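You operate a simulated robot arm through the tools that you are given. There is no shell and no other tool.

The job below is to be done with a simulated robot arm. You get a single attempt, and the scene is never put back.

TASK
Count the cream beads on the top of table 1, then put as many of the purple beads from the top of table 1 on the flat white plate. Set the vent slide of the tray cover to 3. Put the purple cup on the top of table 4 away on the top of the wall table. Fetch the clear jar and stand it on the large blue tile. Shut the upper door of the water cabinet. Fetch the lot card and set it on the table edge by tray 2. Any order will do. Set down upright: purple cup, clear jar, lot card.

Only the result counts: the job must be done as asked and must still hold three seconds after the hand-in. Knocking over, shifting, dropping, spilling or breaking anything else fails it. Lids that push on must go on centred and level and be pressed home; caps that screw on are set level and turned clockwise until they are tight.

THE ROBOT
A 7-joint arm with a two-finger parallel gripper on a trunk, on a base that drives. Base frame: it is fixed to the floor where the robot stands at the start and does not move with it; the origin is under the middle of the robot, x ahead of it, y to its left, z up; the surface under the hand at the start is at about z = 0.76. Readings come in m, degrees, newtons and seconds.
Its first joint turns from -149.0 to 149.0 degrees. Places, roughly: clear jar (9x9x13 cm) [7.4, -6.1, 0.8]; cream bead (4x4x3 cm) [1.1, 0.5, 0.8]; flat white plate (41x24x1 cm) [0.9, 0.1, 0.8]; large blue tile (9x9x1 cm) [7.4, -5.5, 0.8]; lot card [1.75, 0, 0.75]; purple bead (4x4x3 cm) [0.9, -0.1, 0.8]; purple cup (6x6x6 cm) [7.3, -5.7, 0.8]; table edge by tray 2 (66x15 cm) [1.86, 2.56, 0.76]; top of the wall table [-2, 4.8, 0.8]; upper door of the water cabinet [1.2, -0.8, 1.6]; vent slide of the tray cover [7.7, -5.1, 0.8]. Payload 3.5 kg.
The tool frame sits at the grasp point between the pads (the TCP): z along the fingers, y along the line on which they close. The tips reach 0.023 m beyond it. The gripper opens to 0.094 m. The fingers are 0.038 m wide and 0.01 m thick; the gripper's body (0.054 by 0.096 m) begins 0.039 m behind the TCP.
Orientation is that of the tool frame in the base frame, as a unit quaternion [x, y, z, w]. With the fingers straight down and closing along the base's y, the tool's x points along the base's -x, its y along +y and its z along -z.

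THE INTERFACE
- The arm moves only by the tool arm_command. Its argument "plan" is a list of rows, each an object of numbers (a shift or turn left out is 0, a gripper value left out holds the last): "tx", "ty", "tz": the shift along the tool's x, y, z in units of 25 mm (1.0 is 25 mm); "rx", "ry", "rz": the turn, a rotation vector about the tool's x, y, z in units of 4 degrees (1.0 is 4 degrees). In form: [{"tx": .., "ty": .., "tz": .., "rx": .., "ry": .., "rz": ..}, ...]. A call has 1 to 20 rows; each row shifts and turns the commanded pose from where the row before left it, along the tool's axes as they then stand. "gripper" is the closure, from 0 (fully open) to 1 (shut), set as the call begins (left out, the last holds). A call with a number of a shift or a turn outside -1 to 1 is refused whole. Rows are played at 5 a second. More than 0.05 m and 8.6 degrees between two rows, or a gripper value outside its range, and nothing of the call is played. A pose out of reach is approached as far as the arm can. The call stops where the force on the tool passes 40 N (or 10 N more than at its start, if that is more) or the arm is blocked; 0.2 s more then pass. The fingers move at their own pace (about 0.153 m/s each) and stop on an object; they squeeze with about 29 N. The grip force told is the motor's: it shows also when the fingers shut on nothing. Time passes only in rows, and 0.2 s behind the last, so rows that do not move let the fingers close. The reply holds the time, the measured pose of the TCP, the force on the tool along the base axes, the opening and the grip force, in the units named above and with some noise, with the torque about the TCP (base axes, N m) and any sound that the robot's microphone picked up, and new pictures: "show" is both (left out), scene, wrist or none.
- Cameras (640 x 400 px; columns grow to the right, rows downward): "scene" is now at [-0.2355, 0.1795, 1.3057]; the picture's right is [-0.10, -1.00, 0.00], its down [-0.22, 0.02, -0.98] and it looks along [0.97, -0.09, -0.22] (base axes); focal length 279 px, centre (320, 200). "wrist" rides on the gripper at [0.086, 0.016, -0.074] in the tool frame; the picture's right is [-0.18, 0.98, 0.00], its down [-0.58, -0.11, -0.81] and it looks along [-0.79, -0.15, 0.59] (tool axes); focal length 243 px, centre (320, 200). There is no depth. A picture from a camera that has moved, and an enlarged one, comes with that camera's place and axes in the base frame and with its lens.
- base_move(legs): drives the robot by 1 to 6 legs, each [ahead, left, turn to the left] in m, m and degrees, along the robot's own axes; the way and the turn of a leg run together, so that a leg with both is an arc; at most 1.5 m and 180 degrees a leg. The arm and the cameras ride along, it lands a little off, and it stops where it bumps. It gives what a move gives, and a new picture of the scene camera.
- aim_head(pan, tilt): turns the head with the scene camera to pan (to the left, within 143 degrees either way) and tilt (down, from -29 to 69), counted from straight ahead of the robot. It gives what a move gives, and a new picture of the scene camera.
- zoom(camera, box): a new picture of the part [left, top, right, bottom] of that camera's present view, enlarged. No time passes.
- job_done(): hands the job in; it is judged then, once.

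Places have to be worked out from the pictures, the camera data and where the tool is seen. Open the gripper and draw the arm clear of the work before you hand the job in, unless the task says otherwise.

The tools are called after "Request:" as a command line: name --argument value ..., lists and objects as JSON in quotes. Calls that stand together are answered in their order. arm_command: Moves the arm, as the interface text tells. Its arguments: {"type":"object","properties":{"plan":{"type":"array","items":{"type":"object","properties":{"tx":{"type":"number"},"ty":{"type":"number"},"tz":{"type":"number"},"rx":{"type":"number"},"ry":{"type":"number"},"rz":{"type":"number"}}}},"gripper":{"type":"number"},"show":{"type":"string","enum":["both","scene","wrist","none"]}},"required":["plan"]} The other tools are called the same way: base_move (legs) drives the base; aim_head (pan, tilt) turns the head that bears the scene camera; zoom (camera, box) takes an enlarged picture of a part of a camera's view; job_done () hands the job in.

At the start:

```text
clock: 0.0
eef_pos: [0.7723, -0.1052, 1.0002]
orientation: [0.0, 1.0, 0.0, 0.001]
wrist_force: [0.4, -0.6, 0.4]
moment: [0.02, 0.01, 0.03]
width: 0.0939
grip_force: 0.0
robot x, y, heading: [0.0022, 0.001, -0.1]
head pan, tilt: [-5.5, 12.5]
```

scene: 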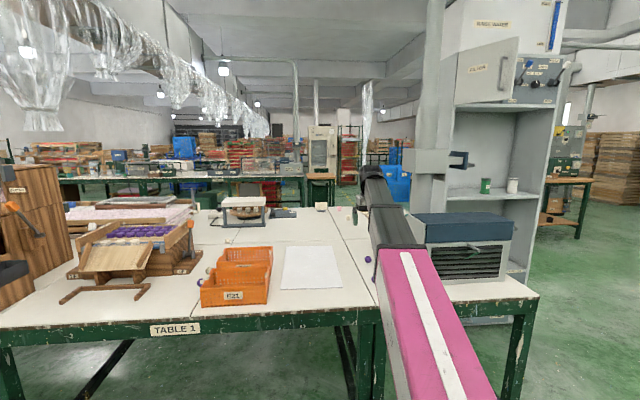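
wrist: 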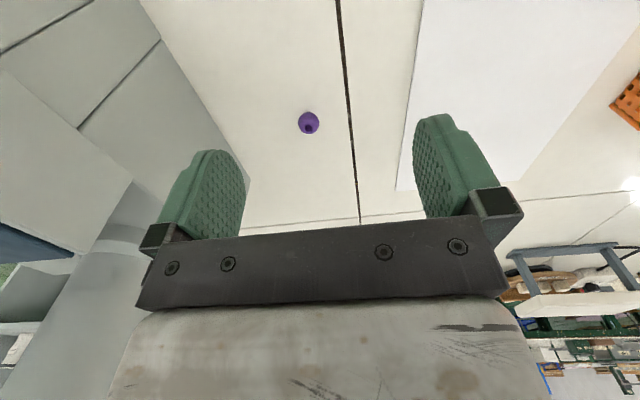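

The scene shows table 1 with an orange tray, a white plate, a wooden tray and a few beads. I'll zoom in on parts of the scene to count the beads.

Request:
zoom --camera "scene" --box '[0, 180, 220, 318]'

Request:
zoom --camera "scene" --box '[180, 180, 400, 318]'

Request:
zoom --camera "scene" --box '[400, 0, 640, 150]'

```text
2.90 times, centred on (110, 249) of scene
camera zoom: at [-0.2355, 0.1795, 1.3057], right [-0.1, -1.0, 0.0], down [-0.22, 0.02, -0.98], along [0.97, -0.09, -0.22], focal length 808 px, centre (929, 58)
```

zoom: 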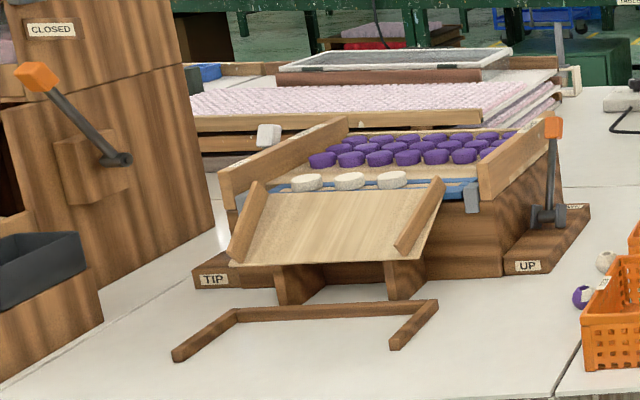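

```text
2.90 times, centred on (290, 249) of scene
camera zoom: at [-0.2355, 0.1795, 1.3057], right [-0.1, -1.0, 0.0], down [-0.22, 0.02, -0.98], along [0.97, -0.09, -0.22], focal length 808 px, centre (407, 58)
```

zoom: 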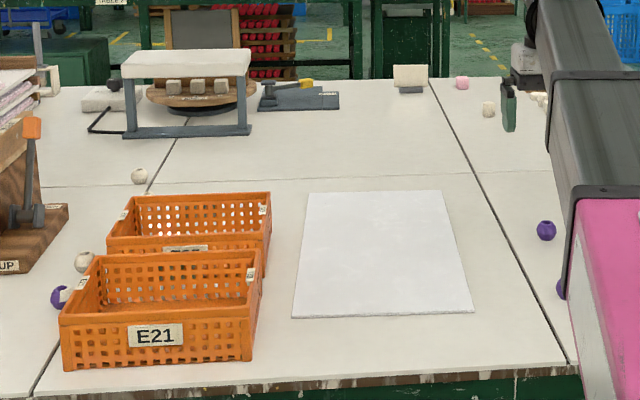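

```text
2.67 times, centred on (520, 75) of scene
camera zoom: at [-0.2355, 0.1795, 1.3057], right [-0.1, -1.0, 0.0], down [-0.22, 0.02, -0.98], along [0.97, -0.09, -0.22], focal length 743 px, centre (-213, 533)
```

zoom: 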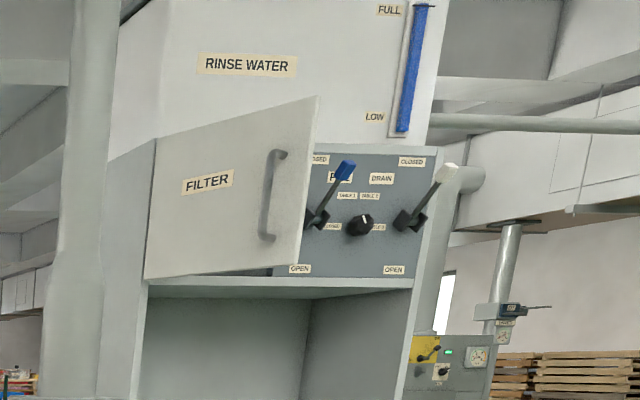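

I'll look around with the head first: left side, right side and lower over table 1.

Request:
aim_head --pan 30 --tilt 20

Request:
aim_head --pan -45 --tilt 10

```text
clock: 1.0
eef_pos: [0.7726, -0.1056, 1.0003]
orientation: [0.0, 1.0, 0.0, 0.0]
wrist_force: [-0.5, -0.5, -0.4]
moment: [0.02, 0.01, -0.01]
width: 0.0938
grip_force: 0.0
robot x, y, heading: [-0.0009, -0.0006, -0.1]
head pan, tilt: [30.0, 20.0]
camera scene: at [-0.2476, 0.235, 1.2935], right [0.5, -0.87, 0.0], down [-0.3, -0.17, -0.94], along [0.81, 0.47, -0.34], focal length 279 px, centre (320, 200)
```

scene: 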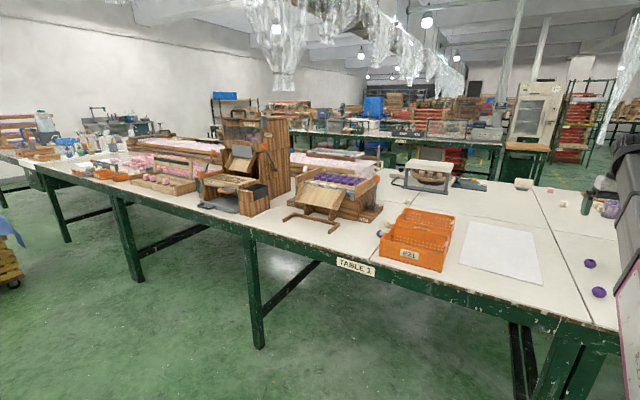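

```text
clock: 2.5
eef_pos: [0.7729, -0.1053, 0.9998]
orientation: [0.001, 1.0, 0.0, 0.0]
wrist_force: [-0.5, 0.2, -0.8]
moment: [0.0, 0.03, -0.01]
width: 0.0942
grip_force: 0.0
robot x, y, heading: [0.0009, -0.0002, 0.0]
head pan, tilt: [-45.0, 10.0]
camera scene: at [-0.2625, 0.1228, 1.3098], right [-0.71, -0.71, 0.0], down [-0.12, 0.12, -0.98], along [0.7, -0.7, -0.17], focal length 279 px, centre (320, 200)
```

scene: 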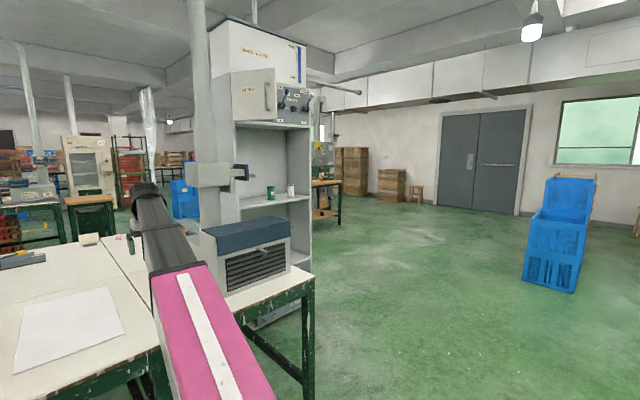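

Raising the arm to get a high overview of the table and clear the scene camera's view.

Request:
arm_command --plan '[{"tz": -1}, {"tz": -1}, {"tz": -1}, {"tz": -1}, {"tz": -1}, {"tz": -1}, {"tz": -1}, {"tz": -1}, {"tz": -1}, {"tz": -1}, {"tz": -1}, {"tz": -1}, {"tz": -1}, {"tz": -1}, {"tz": -1}, {"tz": -1}]' --show "wrist"

Request:
aim_head --pan 0 --tilt 25

```text
clock: 3.3
eef_pos: [0.7738, -0.1049, 1.0698]
orientation: [0.0, 1.0, -0.002, 0.006]
wrist_force: [5.9, -1.3, -13.0]
moment: [-0.19, -0.62, 0.01]
width: 0.0938
grip_force: 0.1
robot x, y, heading: [0.0017, 0.0, -0.1]
head pan, tilt: [-45.0, 10.0]
stopped in row 4: the force on the tool passed its limit at 59 N (the readings are from after the stop); the commanded pose is now the measured one
camera wrist: at [0.6864, -0.0882, 1.1427], right [0.19, 0.98, 0.0], down [0.57, -0.11, 0.81], along [0.8, -0.15, -0.58], focal length 243 px, centre (320, 200)
```

wrist: 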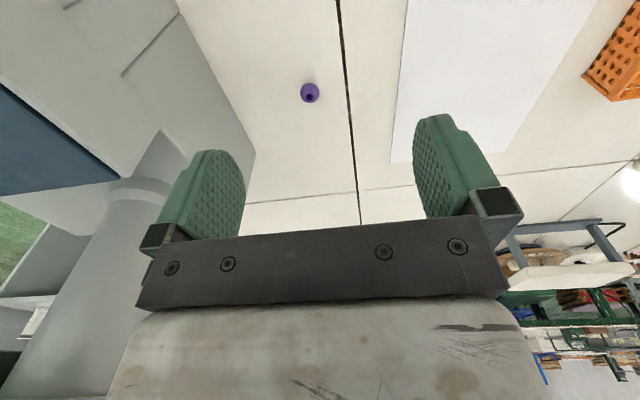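

```text
clock: 4.4
eef_pos: [0.7737, -0.1044, 1.0692]
orientation: [0.0, 1.0, -0.001, 0.006]
wrist_force: [10.6, -1.3, -25.0]
moment: [-0.53, -1.39, -0.18]
width: 0.094
grip_force: 0.1
robot x, y, heading: [-0.003, -0.0007, -0.2]
head pan, tilt: [0.0, 25.0]
camera scene: at [-0.2362, 0.1884, 1.2854], right [0.0, -1.0, 0.0], down [-0.42, 0.0, -0.91], along [0.91, 0.0, -0.42], focal length 279 px, centre (320, 200)
```

scene: 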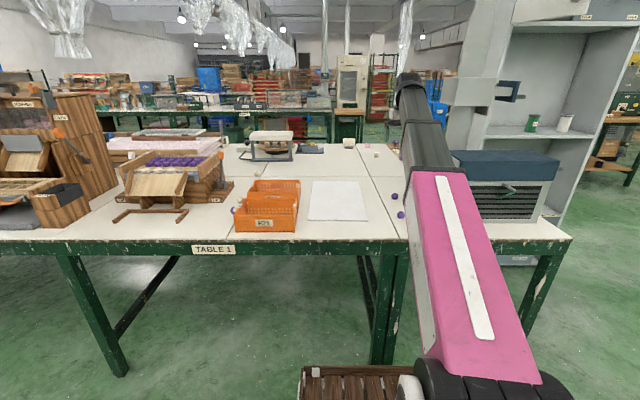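

The arm met something overhead at z≈1.07; I'll back down and check the force goes away.

Request:
arm_command --plan '[{"tz": 1}, {"tz": 1}, {"tz": 0.8}]' --show "both"

Request:
zoom --camera "scene" --box '[340, 0, 640, 240]'

```text
clock: 5.2
eef_pos: [0.7741, -0.1043, 0.9989]
orientation: [0.001, 1.0, -0.002, 0.006]
wrist_force: [-0.1, -0.8, 0.3]
moment: [0.0, -0.01, 0.01]
width: 0.0941
grip_force: 0.1
robot x, y, heading: [0.0009, -0.0017, 0.1]
head pan, tilt: [0.0, 25.0]
camera scene: at [-0.2361, 0.1885, 1.2854], right [0.0, -1.0, 0.0], down [-0.42, 0.0, -0.91], along [0.91, 0.0, -0.42], focal length 279 px, centre (320, 200)
camera wrist: at [0.6865, -0.088, 1.073], right [0.19, 0.98, 0.0], down [0.57, -0.11, 0.81], along [0.8, -0.15, -0.58], focal length 243 px, centre (320, 200)
```

scene: 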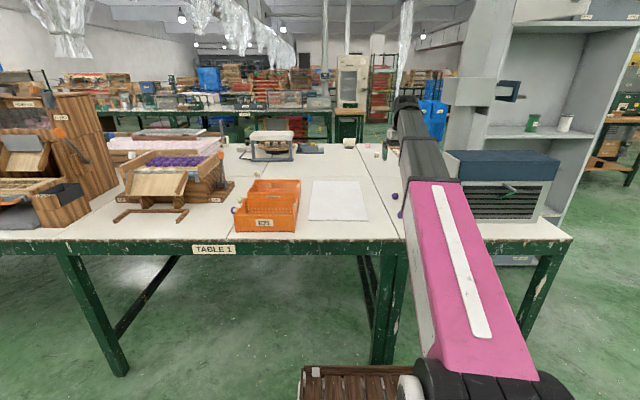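
wrist: 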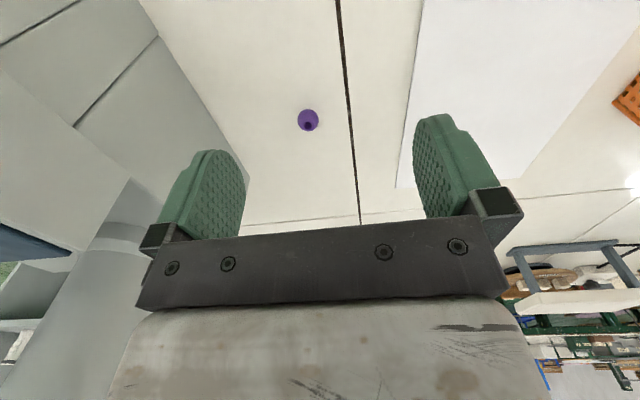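

```text
1.67 times, centred on (490, 120) of scene
camera zoom: at [-0.2361, 0.1885, 1.2854], right [0.0, -1.0, 0.0], down [-0.42, 0.0, -0.91], along [0.91, 0.0, -0.42], focal length 464 px, centre (37, 333)
```

zoom: 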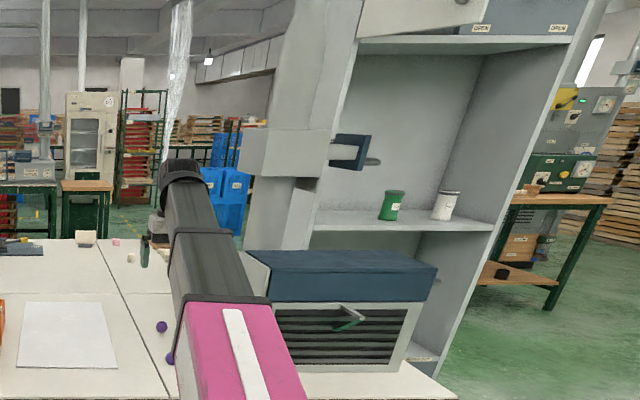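

Contact gone. I'll draw the hand back toward me before raising it, clear of the hanging plastic strip.

Request:
arm_command --plan '[{"tx": 1}, {"tx": 1}, {"tx": 1}, {"tx": 1}, {"tx": 1}, {"tx": 1}, {"tx": 1}, {"tx": 1}, {"tx": 1}, {"tz": -1}, {"tz": -1}, {"tz": -1}, {"tz": -1}, {"tz": -1}, {"tz": -1}, {"tz": -1}, {"tz": -1}]' --show "both"

```text
clock: 7.1
eef_pos: [0.5692, -0.1062, 0.9979]
orientation: [0.004, 1.0, -0.003, 0.011]
wrist_force: [5.7, -1.3, -12.5]
moment: [-0.23, -0.6, -0.05]
width: 0.0941
grip_force: 0.2
robot x, y, heading: [0.0011, 0.0014, -0.2]
head pan, tilt: [0.0, 25.0]
stopped in row 9: the force on the tool passed its limit at 50 N (the readings are from after the stop); the commanded pose is now the measured one
camera scene: at [-0.2362, 0.1885, 1.2854], right [0.0, -1.0, 0.0], down [-0.42, 0.0, -0.91], along [0.91, 0.0, -0.42], focal length 279 px, centre (320, 200)
camera wrist: at [0.4816, -0.0881, 1.0696], right [0.19, 0.98, 0.0], down [0.56, -0.11, 0.82], along [0.8, -0.16, -0.57], focal length 243 px, centre (320, 200)
```

scene: 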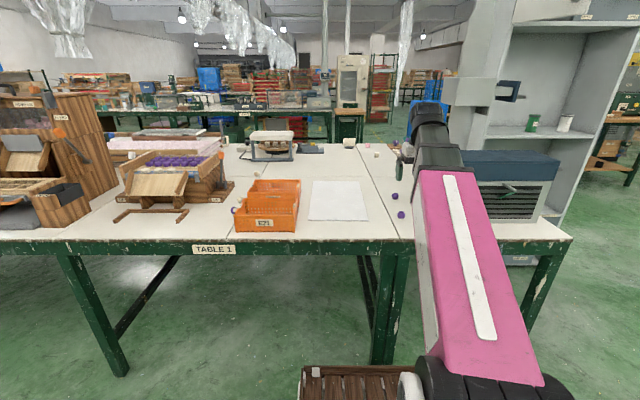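
wrist: 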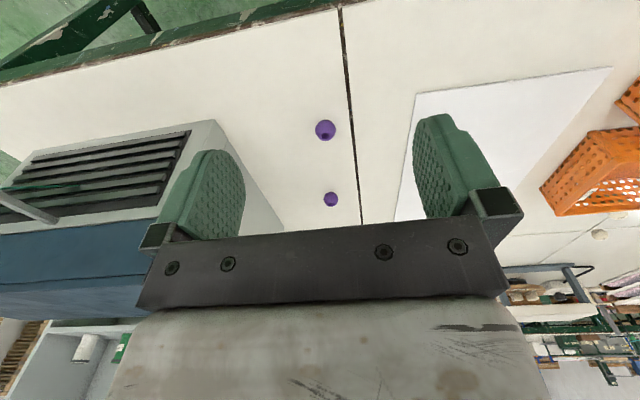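

The force again came without visible contact – the folded wrist seems to be at its limit when the tool is straight down high/near. I'll ease off and tilt the fingers forward to gain freedom.

Request:
arm_command --plan '[{"tx": -1}, {"tx": -1}, {"ry": -1}, {"ry": -1}, {"ry": -1}, {"ry": -1}, {"ry": -1}, {"ry": -1}, {"ry": -1}, {"ry": -1}, {"ry": -1}, {"ry": -1}, {"ry": -1}]' --show "both"

```text
clock: 9.9
eef_pos: [0.6193, -0.1055, 0.9969]
orientation: [0.003, 0.923, -0.003, 0.384]
wrist_force: [-1.0, -0.3, 0.2]
moment: [0.02, 0.01, 0.04]
width: 0.0942
grip_force: 0.0
robot x, y, heading: [-0.0007, -0.0012, -0.2]
head pan, tilt: [0.0, 25.0]
camera scene: at [-0.2362, 0.1885, 1.2854], right [0.0, -1.0, 0.0], down [-0.42, 0.0, -0.91], along [0.91, 0.0, -0.42], focal length 279 px, centre (320, 200)
camera wrist: at [0.5052, -0.0883, 0.9891], right [0.14, 0.98, 0.13], down [-0.16, -0.1, 0.98], along [0.98, -0.15, 0.15], focal length 243 px, centre (320, 200)
```

scene: 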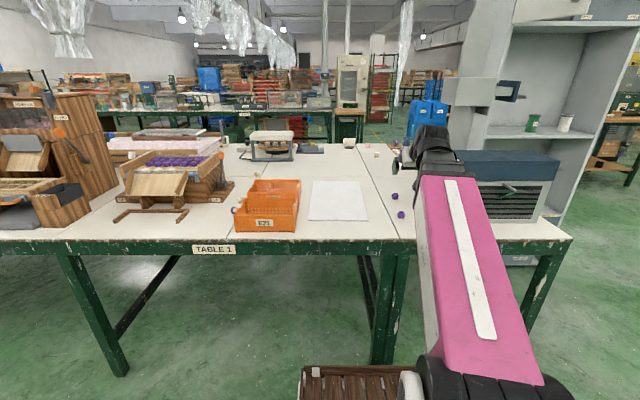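
wrist: 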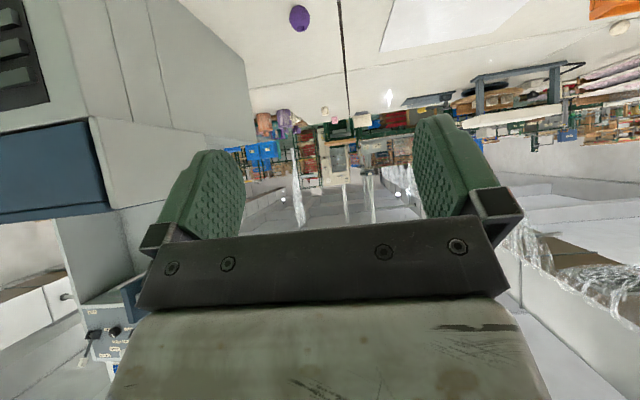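

Wrist now looks horizontally over the table; zoom in on the far edge.

Request:
zoom --camera "wrist" --box '[230, 60, 430, 185]'

Request:
zoom --camera "scene" --box '[200, 120, 440, 270]'

```text
3.20 times, centred on (330, 122) of wrist
camera zoom: at [0.5052, -0.0883, 0.9891], right [0.14, 0.98, 0.13], down [-0.16, -0.1, 0.98], along [0.98, -0.15, 0.15], focal length 776 px, centre (288, 448)
```

zoom: 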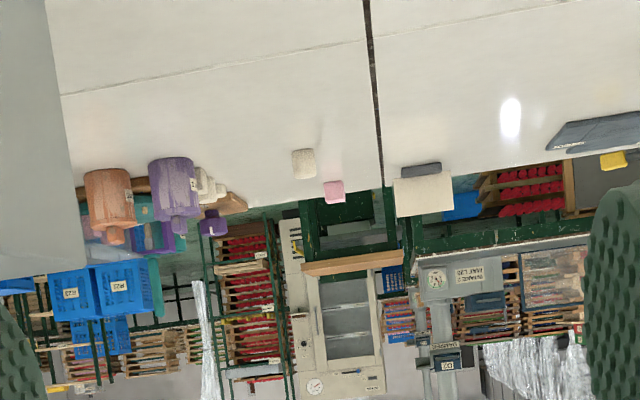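

```text
2.67 times, centred on (320, 195) of scene
camera zoom: at [-0.2362, 0.1885, 1.2854], right [0.0, -1.0, 0.0], down [-0.42, 0.0, -0.91], along [0.91, 0.0, -0.42], focal length 743 px, centre (320, 213)
```

zoom: 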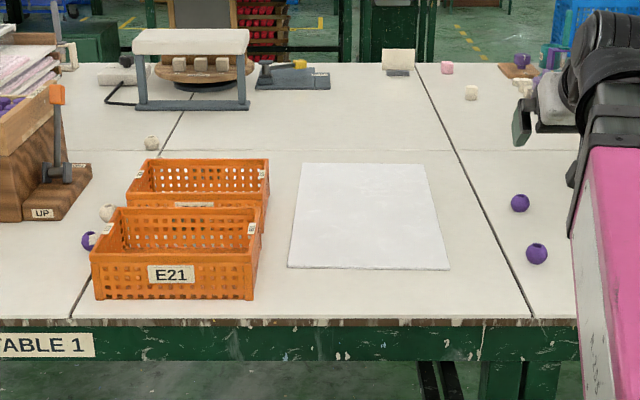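

I need a closer look at the far-edge objects. I'll raise the arm and then reposition the base to see the whole table.

Request:
arm_command --plan '[{"tz": -0.8, "tx": -0.8}, {"tz": -0.8, "tx": -0.8}, {"tz": -0.8, "tx": -0.8}, {"tz": -0.8, "tx": -0.8}, {"tz": -0.8, "tx": -0.8}, {"tz": -0.8, "tx": -0.8}, {"tz": -0.8, "tx": -0.8}, {"tz": -0.8, "tx": -0.8}, {"tz": -0.8, "tx": -0.8}, {"tz": -0.8, "tx": -0.8}, {"tz": -0.8, "tx": -0.8}, {"tz": -0.8, "tx": -0.8}]' --show "both"

```text
clock: 12.5
eef_pos: [0.6191, -0.1042, 1.3371]
orientation: [0.002, 0.923, -0.004, 0.384]
wrist_force: [0.3, -0.4, -0.3]
moment: [-0.02, -0.02, 0.02]
width: 0.0939
grip_force: 0.0
robot x, y, heading: [0.002, 0.0007, -0.2]
head pan, tilt: [0.0, 25.0]
camera scene: at [-0.2362, 0.1885, 1.2854], right [0.0, -1.0, 0.0], down [-0.42, 0.0, -0.91], along [0.91, 0.0, -0.42], focal length 279 px, centre (320, 200)
camera wrist: at [0.5044, -0.0864, 1.3294], right [0.14, 0.98, 0.13], down [-0.16, -0.1, 0.98], along [0.98, -0.15, 0.15], focal length 243 px, centre (320, 200)
```

scene: 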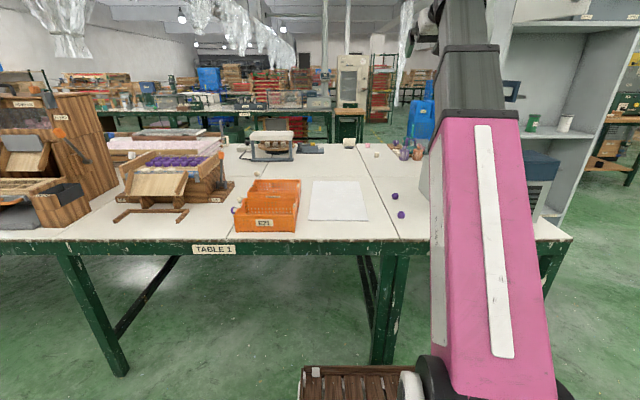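
wrist: 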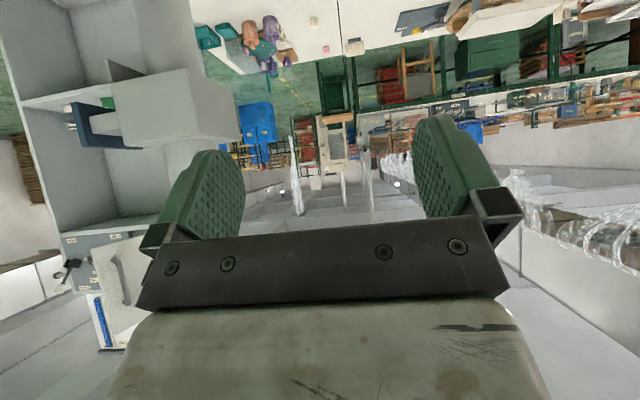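

Moving the hand forward above the table with the tool tipped down somewhat to inspect the far right area.

Request:
arm_command --plan '[{"tz": 0.8, "tx": -0.8}, {"tz": 0.8, "tx": -0.8}, {"tz": 0.8, "tx": -0.8}, {"tz": 0.8, "tx": -0.8}, {"tz": 0.8, "tx": -0.8}, {"tz": 0.8, "tx": -0.8}, {"tz": 0.8, "tx": -0.8}, {"tz": 0.8, "tx": -0.8}, {"ry": 1}, {"ry": 1}, {"ry": 1}, {"ry": 1}, {"ry": 1}]' --show "both"

Request:
zoom --camera "wrist" --box '[180, 0, 480, 188]'

```text
clock: 15.3
eef_pos: [0.8452, -0.1038, 1.3377]
orientation: [0.003, 0.976, -0.003, 0.217]
wrist_force: [0.0, 0.1, -0.6]
moment: [0.0, 0.04, 0.04]
width: 0.0937
grip_force: 0.0
robot x, y, heading: [-0.0007, 0.0015, 0.2]
head pan, tilt: [0.0, 25.0]
camera scene: at [-0.2362, 0.1885, 1.2854], right [0.0, -1.0, 0.0], down [-0.42, 0.0, -0.91], along [0.91, 0.0, -0.42], focal length 279 px, centre (320, 200)
camera wrist: at [0.735, -0.0882, 1.3688], right [0.17, 0.98, 0.07], down [0.18, -0.11, 0.98], along [0.97, -0.16, -0.2], focal length 243 px, centre (320, 200)
```

scene: 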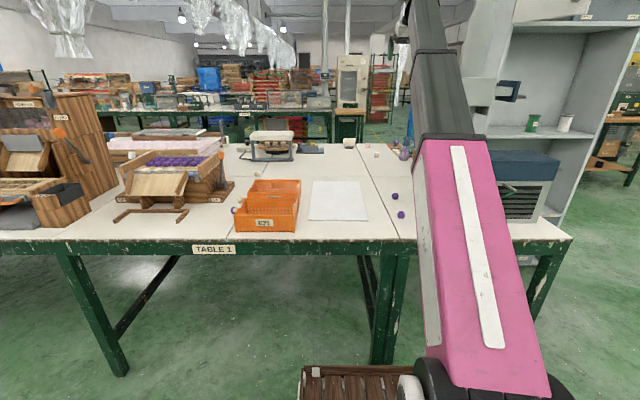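
wrist: 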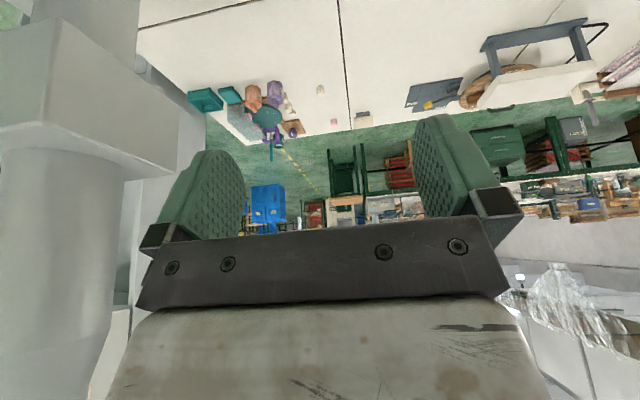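

```text
2.13 times, centred on (330, 94) of wrist
camera zoom: at [0.735, -0.0882, 1.3688], right [0.17, 0.98, 0.07], down [0.18, -0.11, 0.98], along [0.97, -0.16, -0.2], focal length 516 px, centre (299, 426)
```

zoom: 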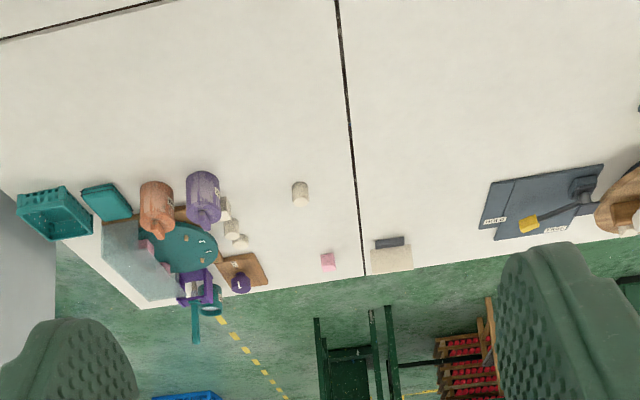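

Request:
zoom --camera "wrist" --box '[180, 75, 280, 140]'

Request:
zoom --camera "wrist" --box '[270, 70, 390, 145]'

Request:
zoom --camera "wrist" --box '[390, 20, 640, 180]'

```text
6.15 times, centred on (230, 108) of wrist
camera zoom: at [0.735, -0.0882, 1.3688], right [0.17, 0.98, 0.07], down [0.18, -0.11, 0.98], along [0.97, -0.16, -0.2], focal length 1493 px, centre (874, 769)
```

zoom: 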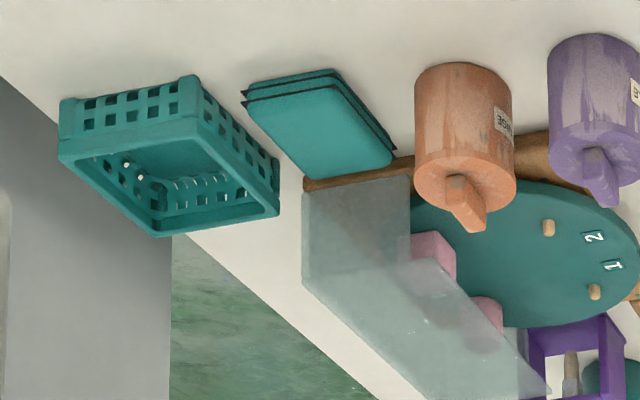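

```text
5.33 times, centred on (330, 108) of wrist
camera zoom: at [0.735, -0.0882, 1.3688], right [0.17, 0.98, 0.07], down [0.18, -0.11, 0.98], along [0.97, -0.16, -0.2], focal length 1294 px, centre (267, 693)
```

zoom: 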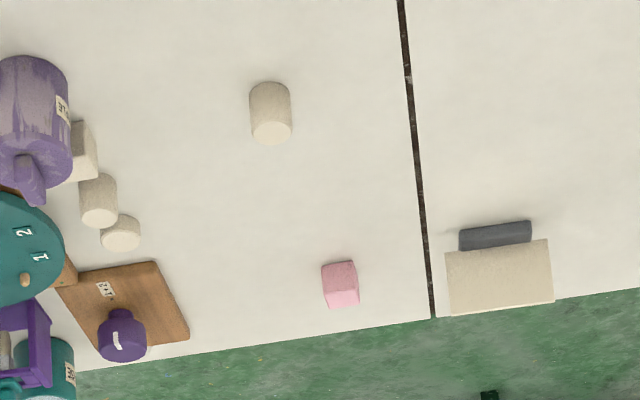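

```text
2.50 times, centred on (515, 100) of wrist
camera zoom: at [0.735, -0.0882, 1.3688], right [0.17, 0.98, 0.07], down [0.18, -0.11, 0.98], along [0.97, -0.16, -0.2], focal length 606 px, centre (-168, 450)
```

zoom: 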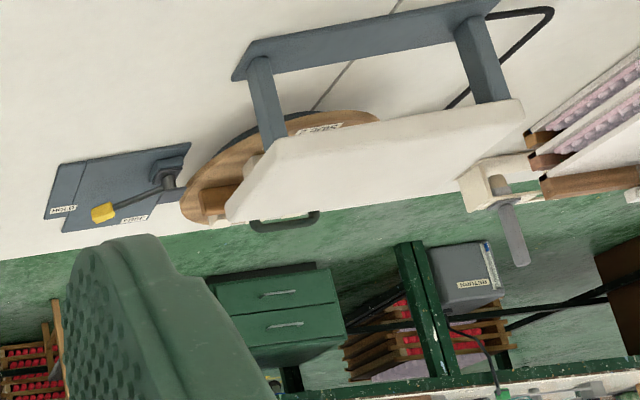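

The far-edge cream things are cylinders and cubes, not beads. Now I'll shift the hand left to look down behind the baskets and the wooden tray.

Request:
arm_command --plan '[{"ty": 1}, {"ty": 1}, {"ty": 1}, {"ty": 1}, {"ty": 1}, {"ty": 1}, {"ty": 1}, {"ty": 1}, {"ty": 1}, {"ty": 1}, {"ty": 1}, {"ty": 1}, {"ty": 1}, {"ty": 1}, {"ty": 1, "ry": 1}, {"ty": 1, "ry": 1}, {"ty": 1, "ry": 1}, {"tx": 1}]' --show "both"

Request:
zoom --camera "wrist" --box '[140, 0, 640, 240]'

```text
clock: 19.1
eef_pos: [0.824, 0.3198, 1.329]
orientation: [0.003, 0.994, -0.003, 0.113]
wrist_force: [-1.0, 0.9, 0.2]
moment: [-0.04, -0.02, 0.04]
width: 0.0938
grip_force: 0.0
robot x, y, heading: [-0.0008, 0.0016, -0.1]
head pan, tilt: [0.0, 25.0]
camera scene: at [-0.2362, 0.1886, 1.2854], right [0.0, -1.0, 0.0], down [-0.42, 0.0, -0.91], along [0.91, 0.0, -0.42], focal length 279 px, centre (320, 200)
camera wrist: at [0.7213, 0.3363, 1.3828], right [0.19, 0.98, 0.04], down [0.38, -0.11, 0.92], along [0.91, -0.16, -0.4], focal length 243 px, centre (320, 200)
```

scene: 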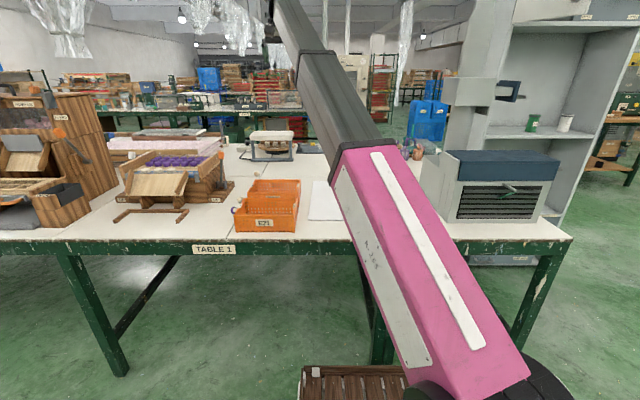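
wrist: 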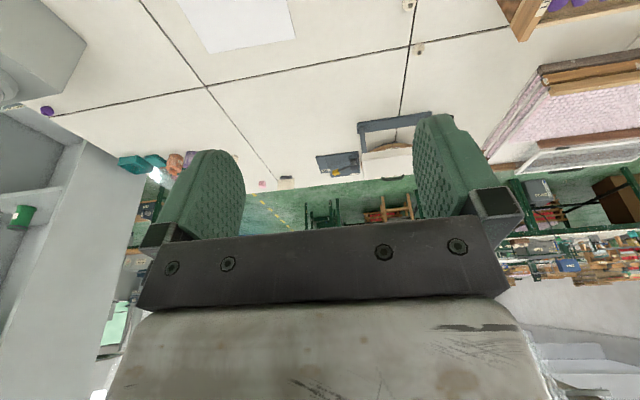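

```text
1.28 times, centred on (390, 120) of wrist
camera zoom: at [0.7213, 0.3363, 1.3828], right [0.19, 0.98, 0.04], down [0.38, -0.11, 0.92], along [0.91, -0.16, -0.4], focal length 311 px, centre (230, 302)
```

zoom: 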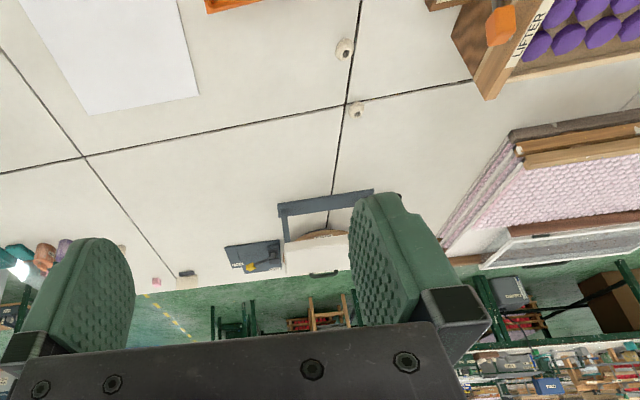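

A third purple bead sits on the right by the cabinet, and two cream beads behind the basket. Zooming at the right corner, then I'll tuck the arm and drive along the table.

Request:
zoom --camera "wrist" --box '[0, 60, 160, 160]'

Request:
arm_command --plan '[{"ry": -1}, {"ry": -1}, {"ry": -1}, {"ry": -1}, {"ry": -1}, {"ry": -1}, {"ry": -1}, {"ry": -1}, {"tz": -0.8, "tx": 0.8}, {"tz": -0.8, "tx": 0.8}, {"tz": -0.8, "tx": 0.8}, {"tz": -0.8, "tx": 0.8}, {"tz": -0.8, "tx": 0.8}, {"tz": -0.8, "tx": 0.8}, {"tz": -0.8, "tx": 0.8}, {"tz": -0.8, "tx": 0.8}]' --show "wrist"

```text
4.00 times, centred on (80, 110) of wrist
camera zoom: at [0.7213, 0.3363, 1.3828], right [0.19, 0.98, 0.04], down [0.38, -0.11, 0.92], along [0.91, -0.16, -0.4], focal length 970 px, centre (1280, 560)
```

zoom: 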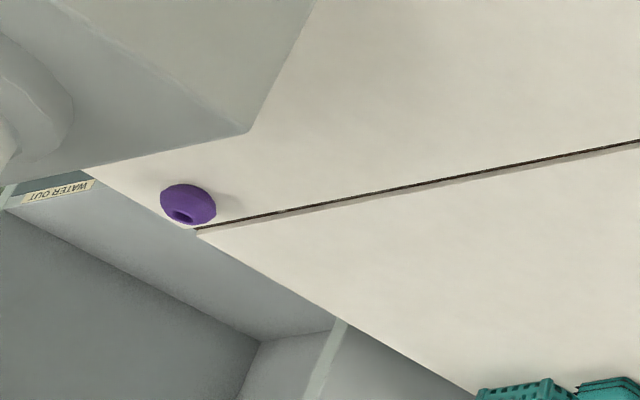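

```text
clock: 22.5
eef_pos: [0.5982, 0.3204, 1.3287]
orientation: [0.002, 0.923, -0.004, 0.384]
wrist_force: [0.1, 0.1, 0.4]
moment: [0.0, -0.04, 0.01]
width: 0.094
grip_force: 0.2
robot x, y, heading: [0.0032, -0.0005, -0.2]
head pan, tilt: [0.0, 25.0]
camera wrist: at [0.4832, 0.3381, 1.3207], right [0.14, 0.98, 0.13], down [-0.16, -0.1, 0.98], along [0.98, -0.15, 0.15], focal length 243 px, centre (320, 200)
```

wrist: 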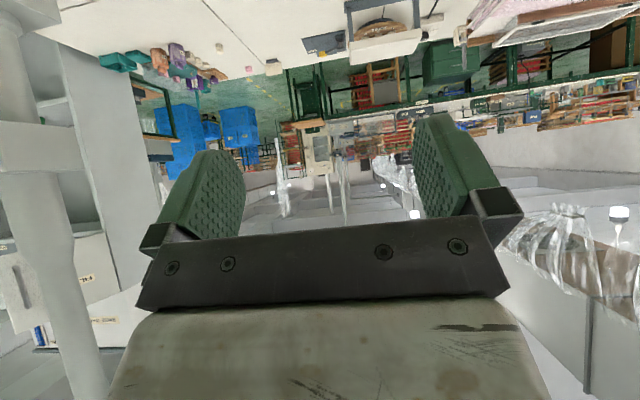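

Arm tucked at x≈0.6, z≈1.33. I'll drive left about 1.0 m to view the left half of the table.

Request:
base_move --legs '[[0, 1.0, 0]]'

Request:
aim_head --pan -40 --tilt 28

Request:
aim_head --pan 35 --tilt 25

```text
clock: 27.7
eef_pos: [0.6105, 1.3041, 1.3295]
orientation: [0.01, 0.923, -0.006, 0.385]
wrist_force: [-0.2, 1.0, 0.0]
moment: [0.02, 0.01, 0.0]
width: 0.0941
grip_force: 0.0
robot x, y, heading: [0.0121, 0.9928, -0.8]
head pan, tilt: [0.0, 25.0]
camera scene: at [-0.2248, 1.1867, 1.2854], right [-0.02, -1.0, 0.0], down [-0.42, 0.01, -0.91], along [0.91, -0.01, -0.42], focal length 279 px, centre (320, 200)
```

scene: 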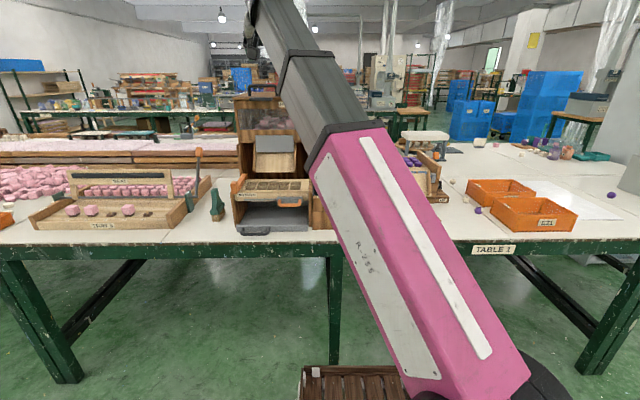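

```text
clock: 28.7
eef_pos: [0.6111, 1.305, 1.3304]
orientation: [0.01, 0.923, -0.007, 0.384]
wrist_force: [-0.4, -0.3, 0.0]
moment: [0.01, 0.04, 0.0]
width: 0.094
grip_force: 0.1
robot x, y, heading: [0.0087, 0.9966, -0.8]
head pan, tilt: [-40.0, 28.0]
camera scene: at [-0.248, 1.1285, 1.2806], right [-0.65, -0.76, 0.0], down [-0.35, 0.31, -0.88], along [0.67, -0.58, -0.47], focal length 279 px, centre (320, 200)
```

scene: 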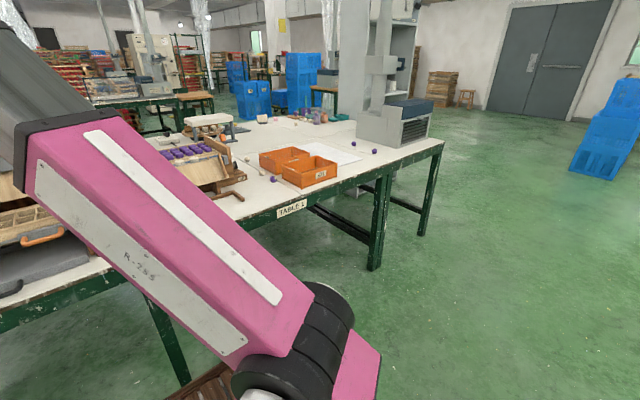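

```text
clock: 30.2
eef_pos: [0.6117, 1.3057, 1.3302]
orientation: [0.01, 0.923, -0.007, 0.384]
wrist_force: [-0.3, 1.1, -0.4]
moment: [-0.01, -0.04, 0.03]
width: 0.0939
grip_force: 0.0
robot x, y, heading: [0.0062, 0.9947, -1.1]
head pan, tilt: [35.0, 25.0]
camera scene: at [-0.2406, 1.2397, 1.2854], right [0.56, -0.83, 0.0], down [-0.35, -0.24, -0.91], along [0.75, 0.51, -0.42], focal length 279 px, centre (320, 200)
```

scene: 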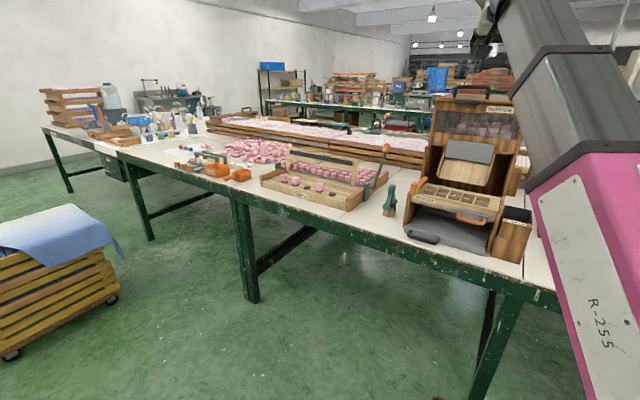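

Request:
zoom --camera "scene" --box '[40, 80, 280, 230]'

Request:
zoom --camera "scene" --box '[220, 90, 460, 240]'

Request:
zoom --camera "scene" --box '[360, 80, 600, 280]'

```text
2.67 times, centred on (160, 155) of scene
camera zoom: at [-0.2406, 1.2397, 1.2854], right [0.56, -0.83, 0.0], down [-0.35, -0.24, -0.91], along [0.75, 0.51, -0.42], focal length 743 px, centre (747, 320)
```

zoom: 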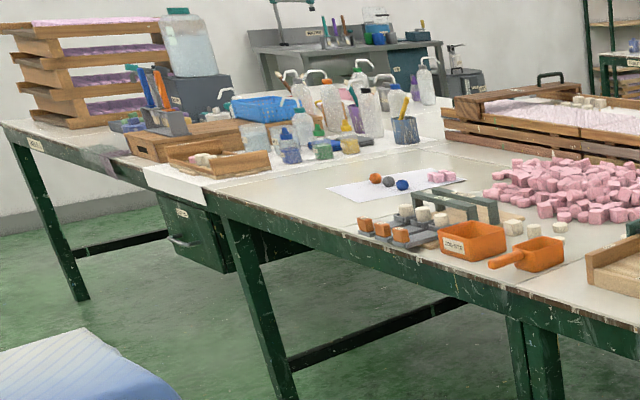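

```text
2.67 times, centred on (340, 165) of scene
camera zoom: at [-0.2406, 1.2397, 1.2854], right [0.56, -0.83, 0.0], down [-0.35, -0.24, -0.91], along [0.75, 0.51, -0.42], focal length 743 px, centre (267, 293)
```

zoom: 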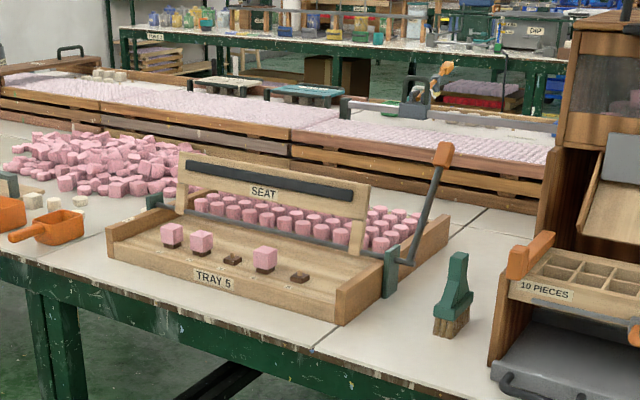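

```text
2.00 times, centred on (480, 180) of scene
camera zoom: at [-0.2406, 1.2397, 1.2854], right [0.56, -0.83, 0.0], down [-0.35, -0.24, -0.91], along [0.75, 0.51, -0.42], focal length 557 px, centre (0, 240)
```

zoom: 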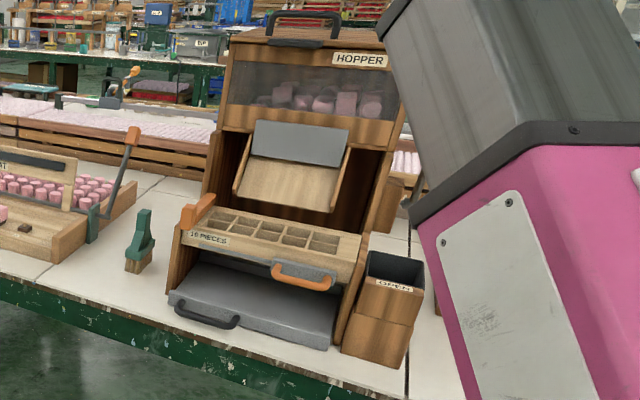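

No beads on the far left. I'll slide the hand right over the wooden tipper to check the gap between it and the hopper.

Request:
arm_command --plan '[{"ty": -1}, {"ty": -1}, {"ty": -1}, {"ty": -1}, {"ty": -1}, {"ty": -1}, {"ty": -1}, {"ty": -1}, {"ty": -1}, {"ty": -1}, {"ty": -1}, {"ty": -1}, {"ty": -1}, {"ty": -1}, {"ty": -1, "ry": 1}, {"ty": -1, "ry": 1}, {"ty": -1, "ry": 1}, {"ty": -1, "ry": 1}, {"ty": -1, "ry": 1}, {"ty": -1, "ry": 1}]' --show "both"

Request:
aim_head --pan -10 --tilt 25

```text
clock: 34.4
eef_pos: [0.6022, 0.8163, 1.3321]
orientation: [0.015, 0.978, -0.006, 0.209]
wrist_force: [10.6, -4.0, -8.2]
moment: [-0.05, -0.63, 0.2]
width: 0.094
grip_force: 0.1
robot x, y, heading: [0.0095, 0.9916, -0.9]
head pan, tilt: [35.0, 25.0]
stopped in row 20: the force on the tool passed its limit at 86 N (the readings are from after the stop); the commanded pose is now the measured one
camera scene: at [-0.2406, 1.2397, 1.2854], right [0.56, -0.83, 0.0], down [-0.35, -0.24, -0.91], along [0.75, 0.51, -0.42], focal length 279 px, centre (320, 200)
camera wrist: at [0.4937, 0.836, 1.3659], right [0.2, 0.98, 0.07], down [0.2, -0.11, 0.97], along [0.96, -0.18, -0.22], focal length 243 px, centre (320, 200)
```

scene: 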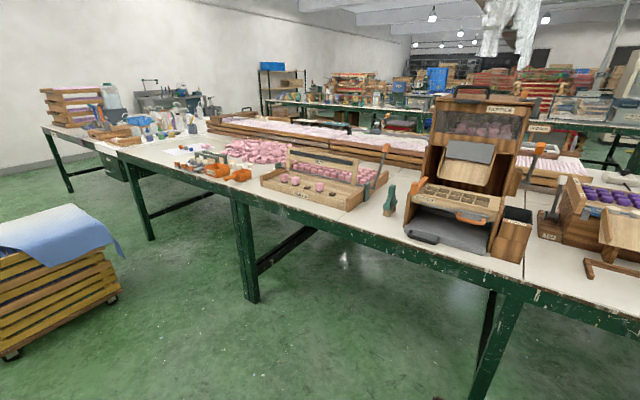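
wrist: 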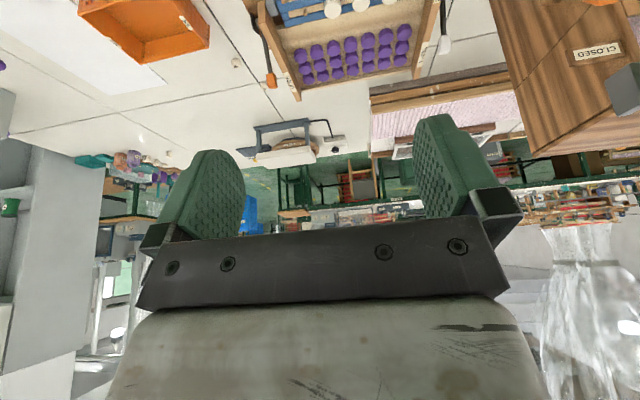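

```text
clock: 35.5
eef_pos: [0.6022, 0.8166, 1.3322]
orientation: [0.015, 0.978, -0.005, 0.207]
wrist_force: [21.5, -6.8, -22.6]
moment: [-0.36, -1.89, 0.19]
width: 0.0938
grip_force: 0.1
robot x, y, heading: [0.0055, 0.9953, -1.1]
head pan, tilt: [-10.0, 25.0]
camera scene: at [-0.2265, 1.1707, 1.2854], right [-0.19, -0.98, 0.0], down [-0.41, 0.08, -0.91], along [0.89, -0.17, -0.42], focal length 279 px, centre (320, 200)
```

scene: 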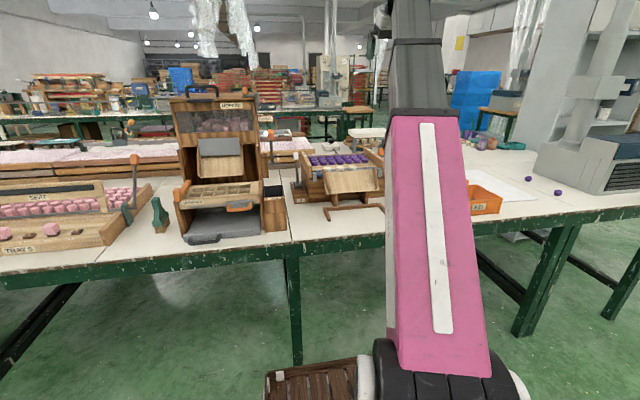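

Self-limit again; relieve by tilting back, and zoom into the wrist image around the tipper.

Request:
arm_command --plan '[{"ry": -1}, {"ry": -1}]' --show "none"

Request:
zoom --camera "wrist" --box '[200, 0, 640, 200]'

Request:
zoom --camera "scene" --box '[250, 120, 400, 220]'

```text
clock: 36.1
eef_pos: [0.6023, 0.8159, 1.3328]
orientation: [0.015, 0.961, -0.006, 0.276]
wrist_force: [-0.7, -0.3, 0.0]
moment: [0.02, 0.03, 0.0]
width: 0.0941
grip_force: 0.0
robot x, y, heading: [0.0054, 0.9933, -0.8]
head pan, tilt: [-10.0, 25.0]
```

```text
1.45 times, centred on (420, 100) of wrist
camera zoom: at [0.4899, 0.8362, 1.3502], right [0.19, 0.98, 0.09], down [0.06, -0.11, 0.99], along [0.98, -0.18, -0.08], focal length 353 px, centre (174, 346)
```

zoom: 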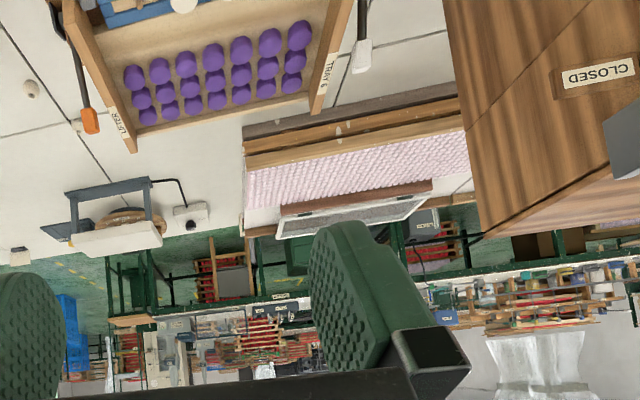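

```text
4.00 times, centred on (325, 170) of scene
camera zoom: at [-0.2265, 1.1706, 1.2854], right [-0.19, -0.98, 0.0], down [-0.41, 0.08, -0.91], along [0.89, -0.17, -0.42], focal length 1114 px, centre (300, 320)
```

zoom: 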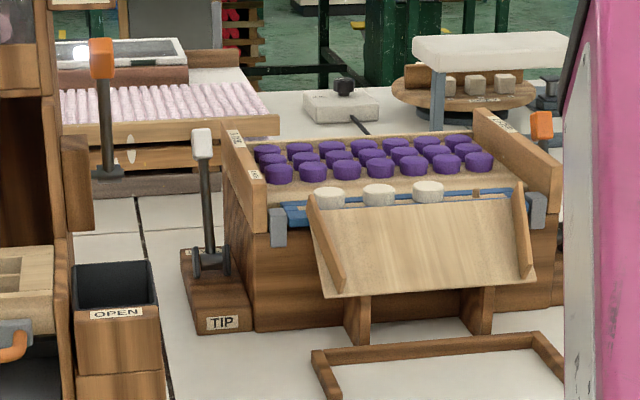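

No beads hidden between tipper and hopper. Driving back right to work on the beads.

Request:
base_move --legs '[[0, -0.95, 1]]'

Request:
aim_head --pan 8 --tilt 30

Request:
zoom --camera "scene" --box '[180, 100, 420, 250]'

```text
clock: 41.0
eef_pos: [0.5957, -0.1236, 1.3323]
orientation: [0.008, 0.961, -0.003, 0.275]
wrist_force: [-0.4, 0.2, 0.5]
moment: [-0.01, 0.0, 0.03]
width: 0.0939
grip_force: 0.0
robot x, y, heading: [-0.0016, 0.0464, -0.3]
head pan, tilt: [-10.0, 25.0]
camera scene: at [-0.2383, 0.2195, 1.2854], right [-0.18, -0.98, 0.0], down [-0.42, 0.07, -0.91], along [0.89, -0.16, -0.42], focal length 279 px, centre (320, 200)
```

scene: 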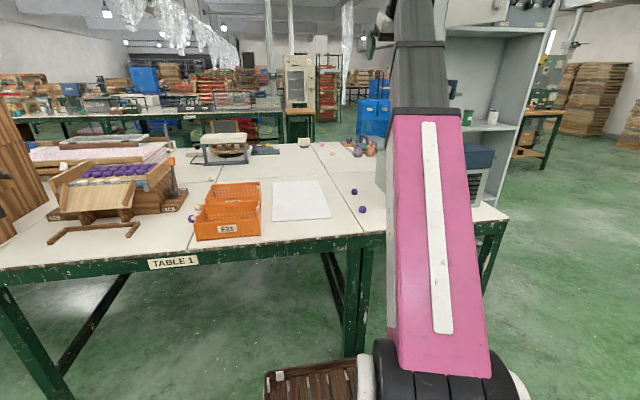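

```text
clock: 41.9
eef_pos: [0.5954, -0.1235, 1.3319]
orientation: [0.008, 0.961, -0.003, 0.275]
wrist_force: [0.3, -0.8, -0.2]
moment: [0.03, -0.01, 0.0]
width: 0.0942
grip_force: 0.2
robot x, y, heading: [-0.0047, 0.0462, 0.0]
head pan, tilt: [8.0, 30.0]
camera scene: at [-0.2394, 0.248, 1.2775], right [0.14, -0.99, 0.0], down [-0.5, -0.07, -0.87], along [0.86, 0.12, -0.5], focal length 279 px, centre (320, 200)
```

scene: 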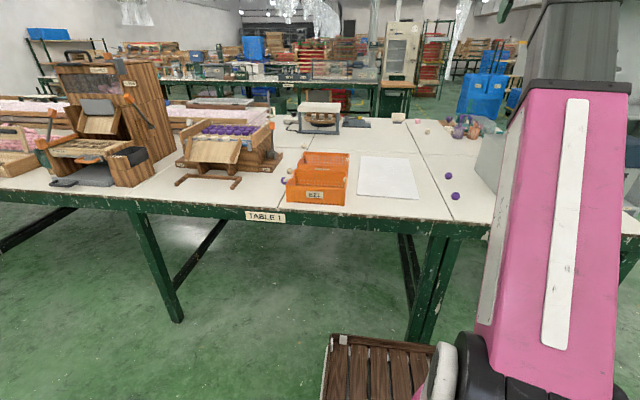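

```text
2.67 times, centred on (300, 175) of scene
camera zoom: at [-0.2394, 0.248, 1.2775], right [0.14, -0.99, 0.0], down [-0.5, -0.07, -0.87], along [0.86, 0.12, -0.5], focal length 743 px, centre (373, 267)
```

zoom: 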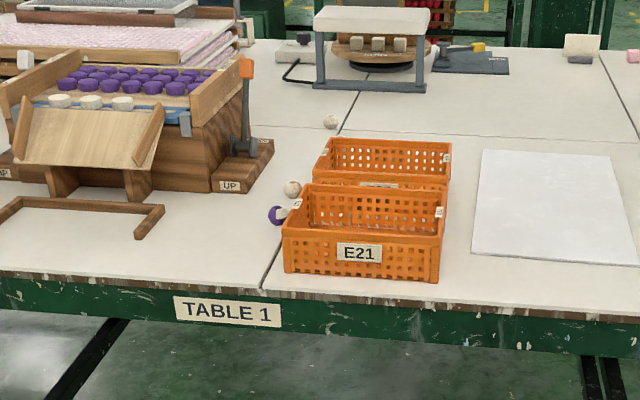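

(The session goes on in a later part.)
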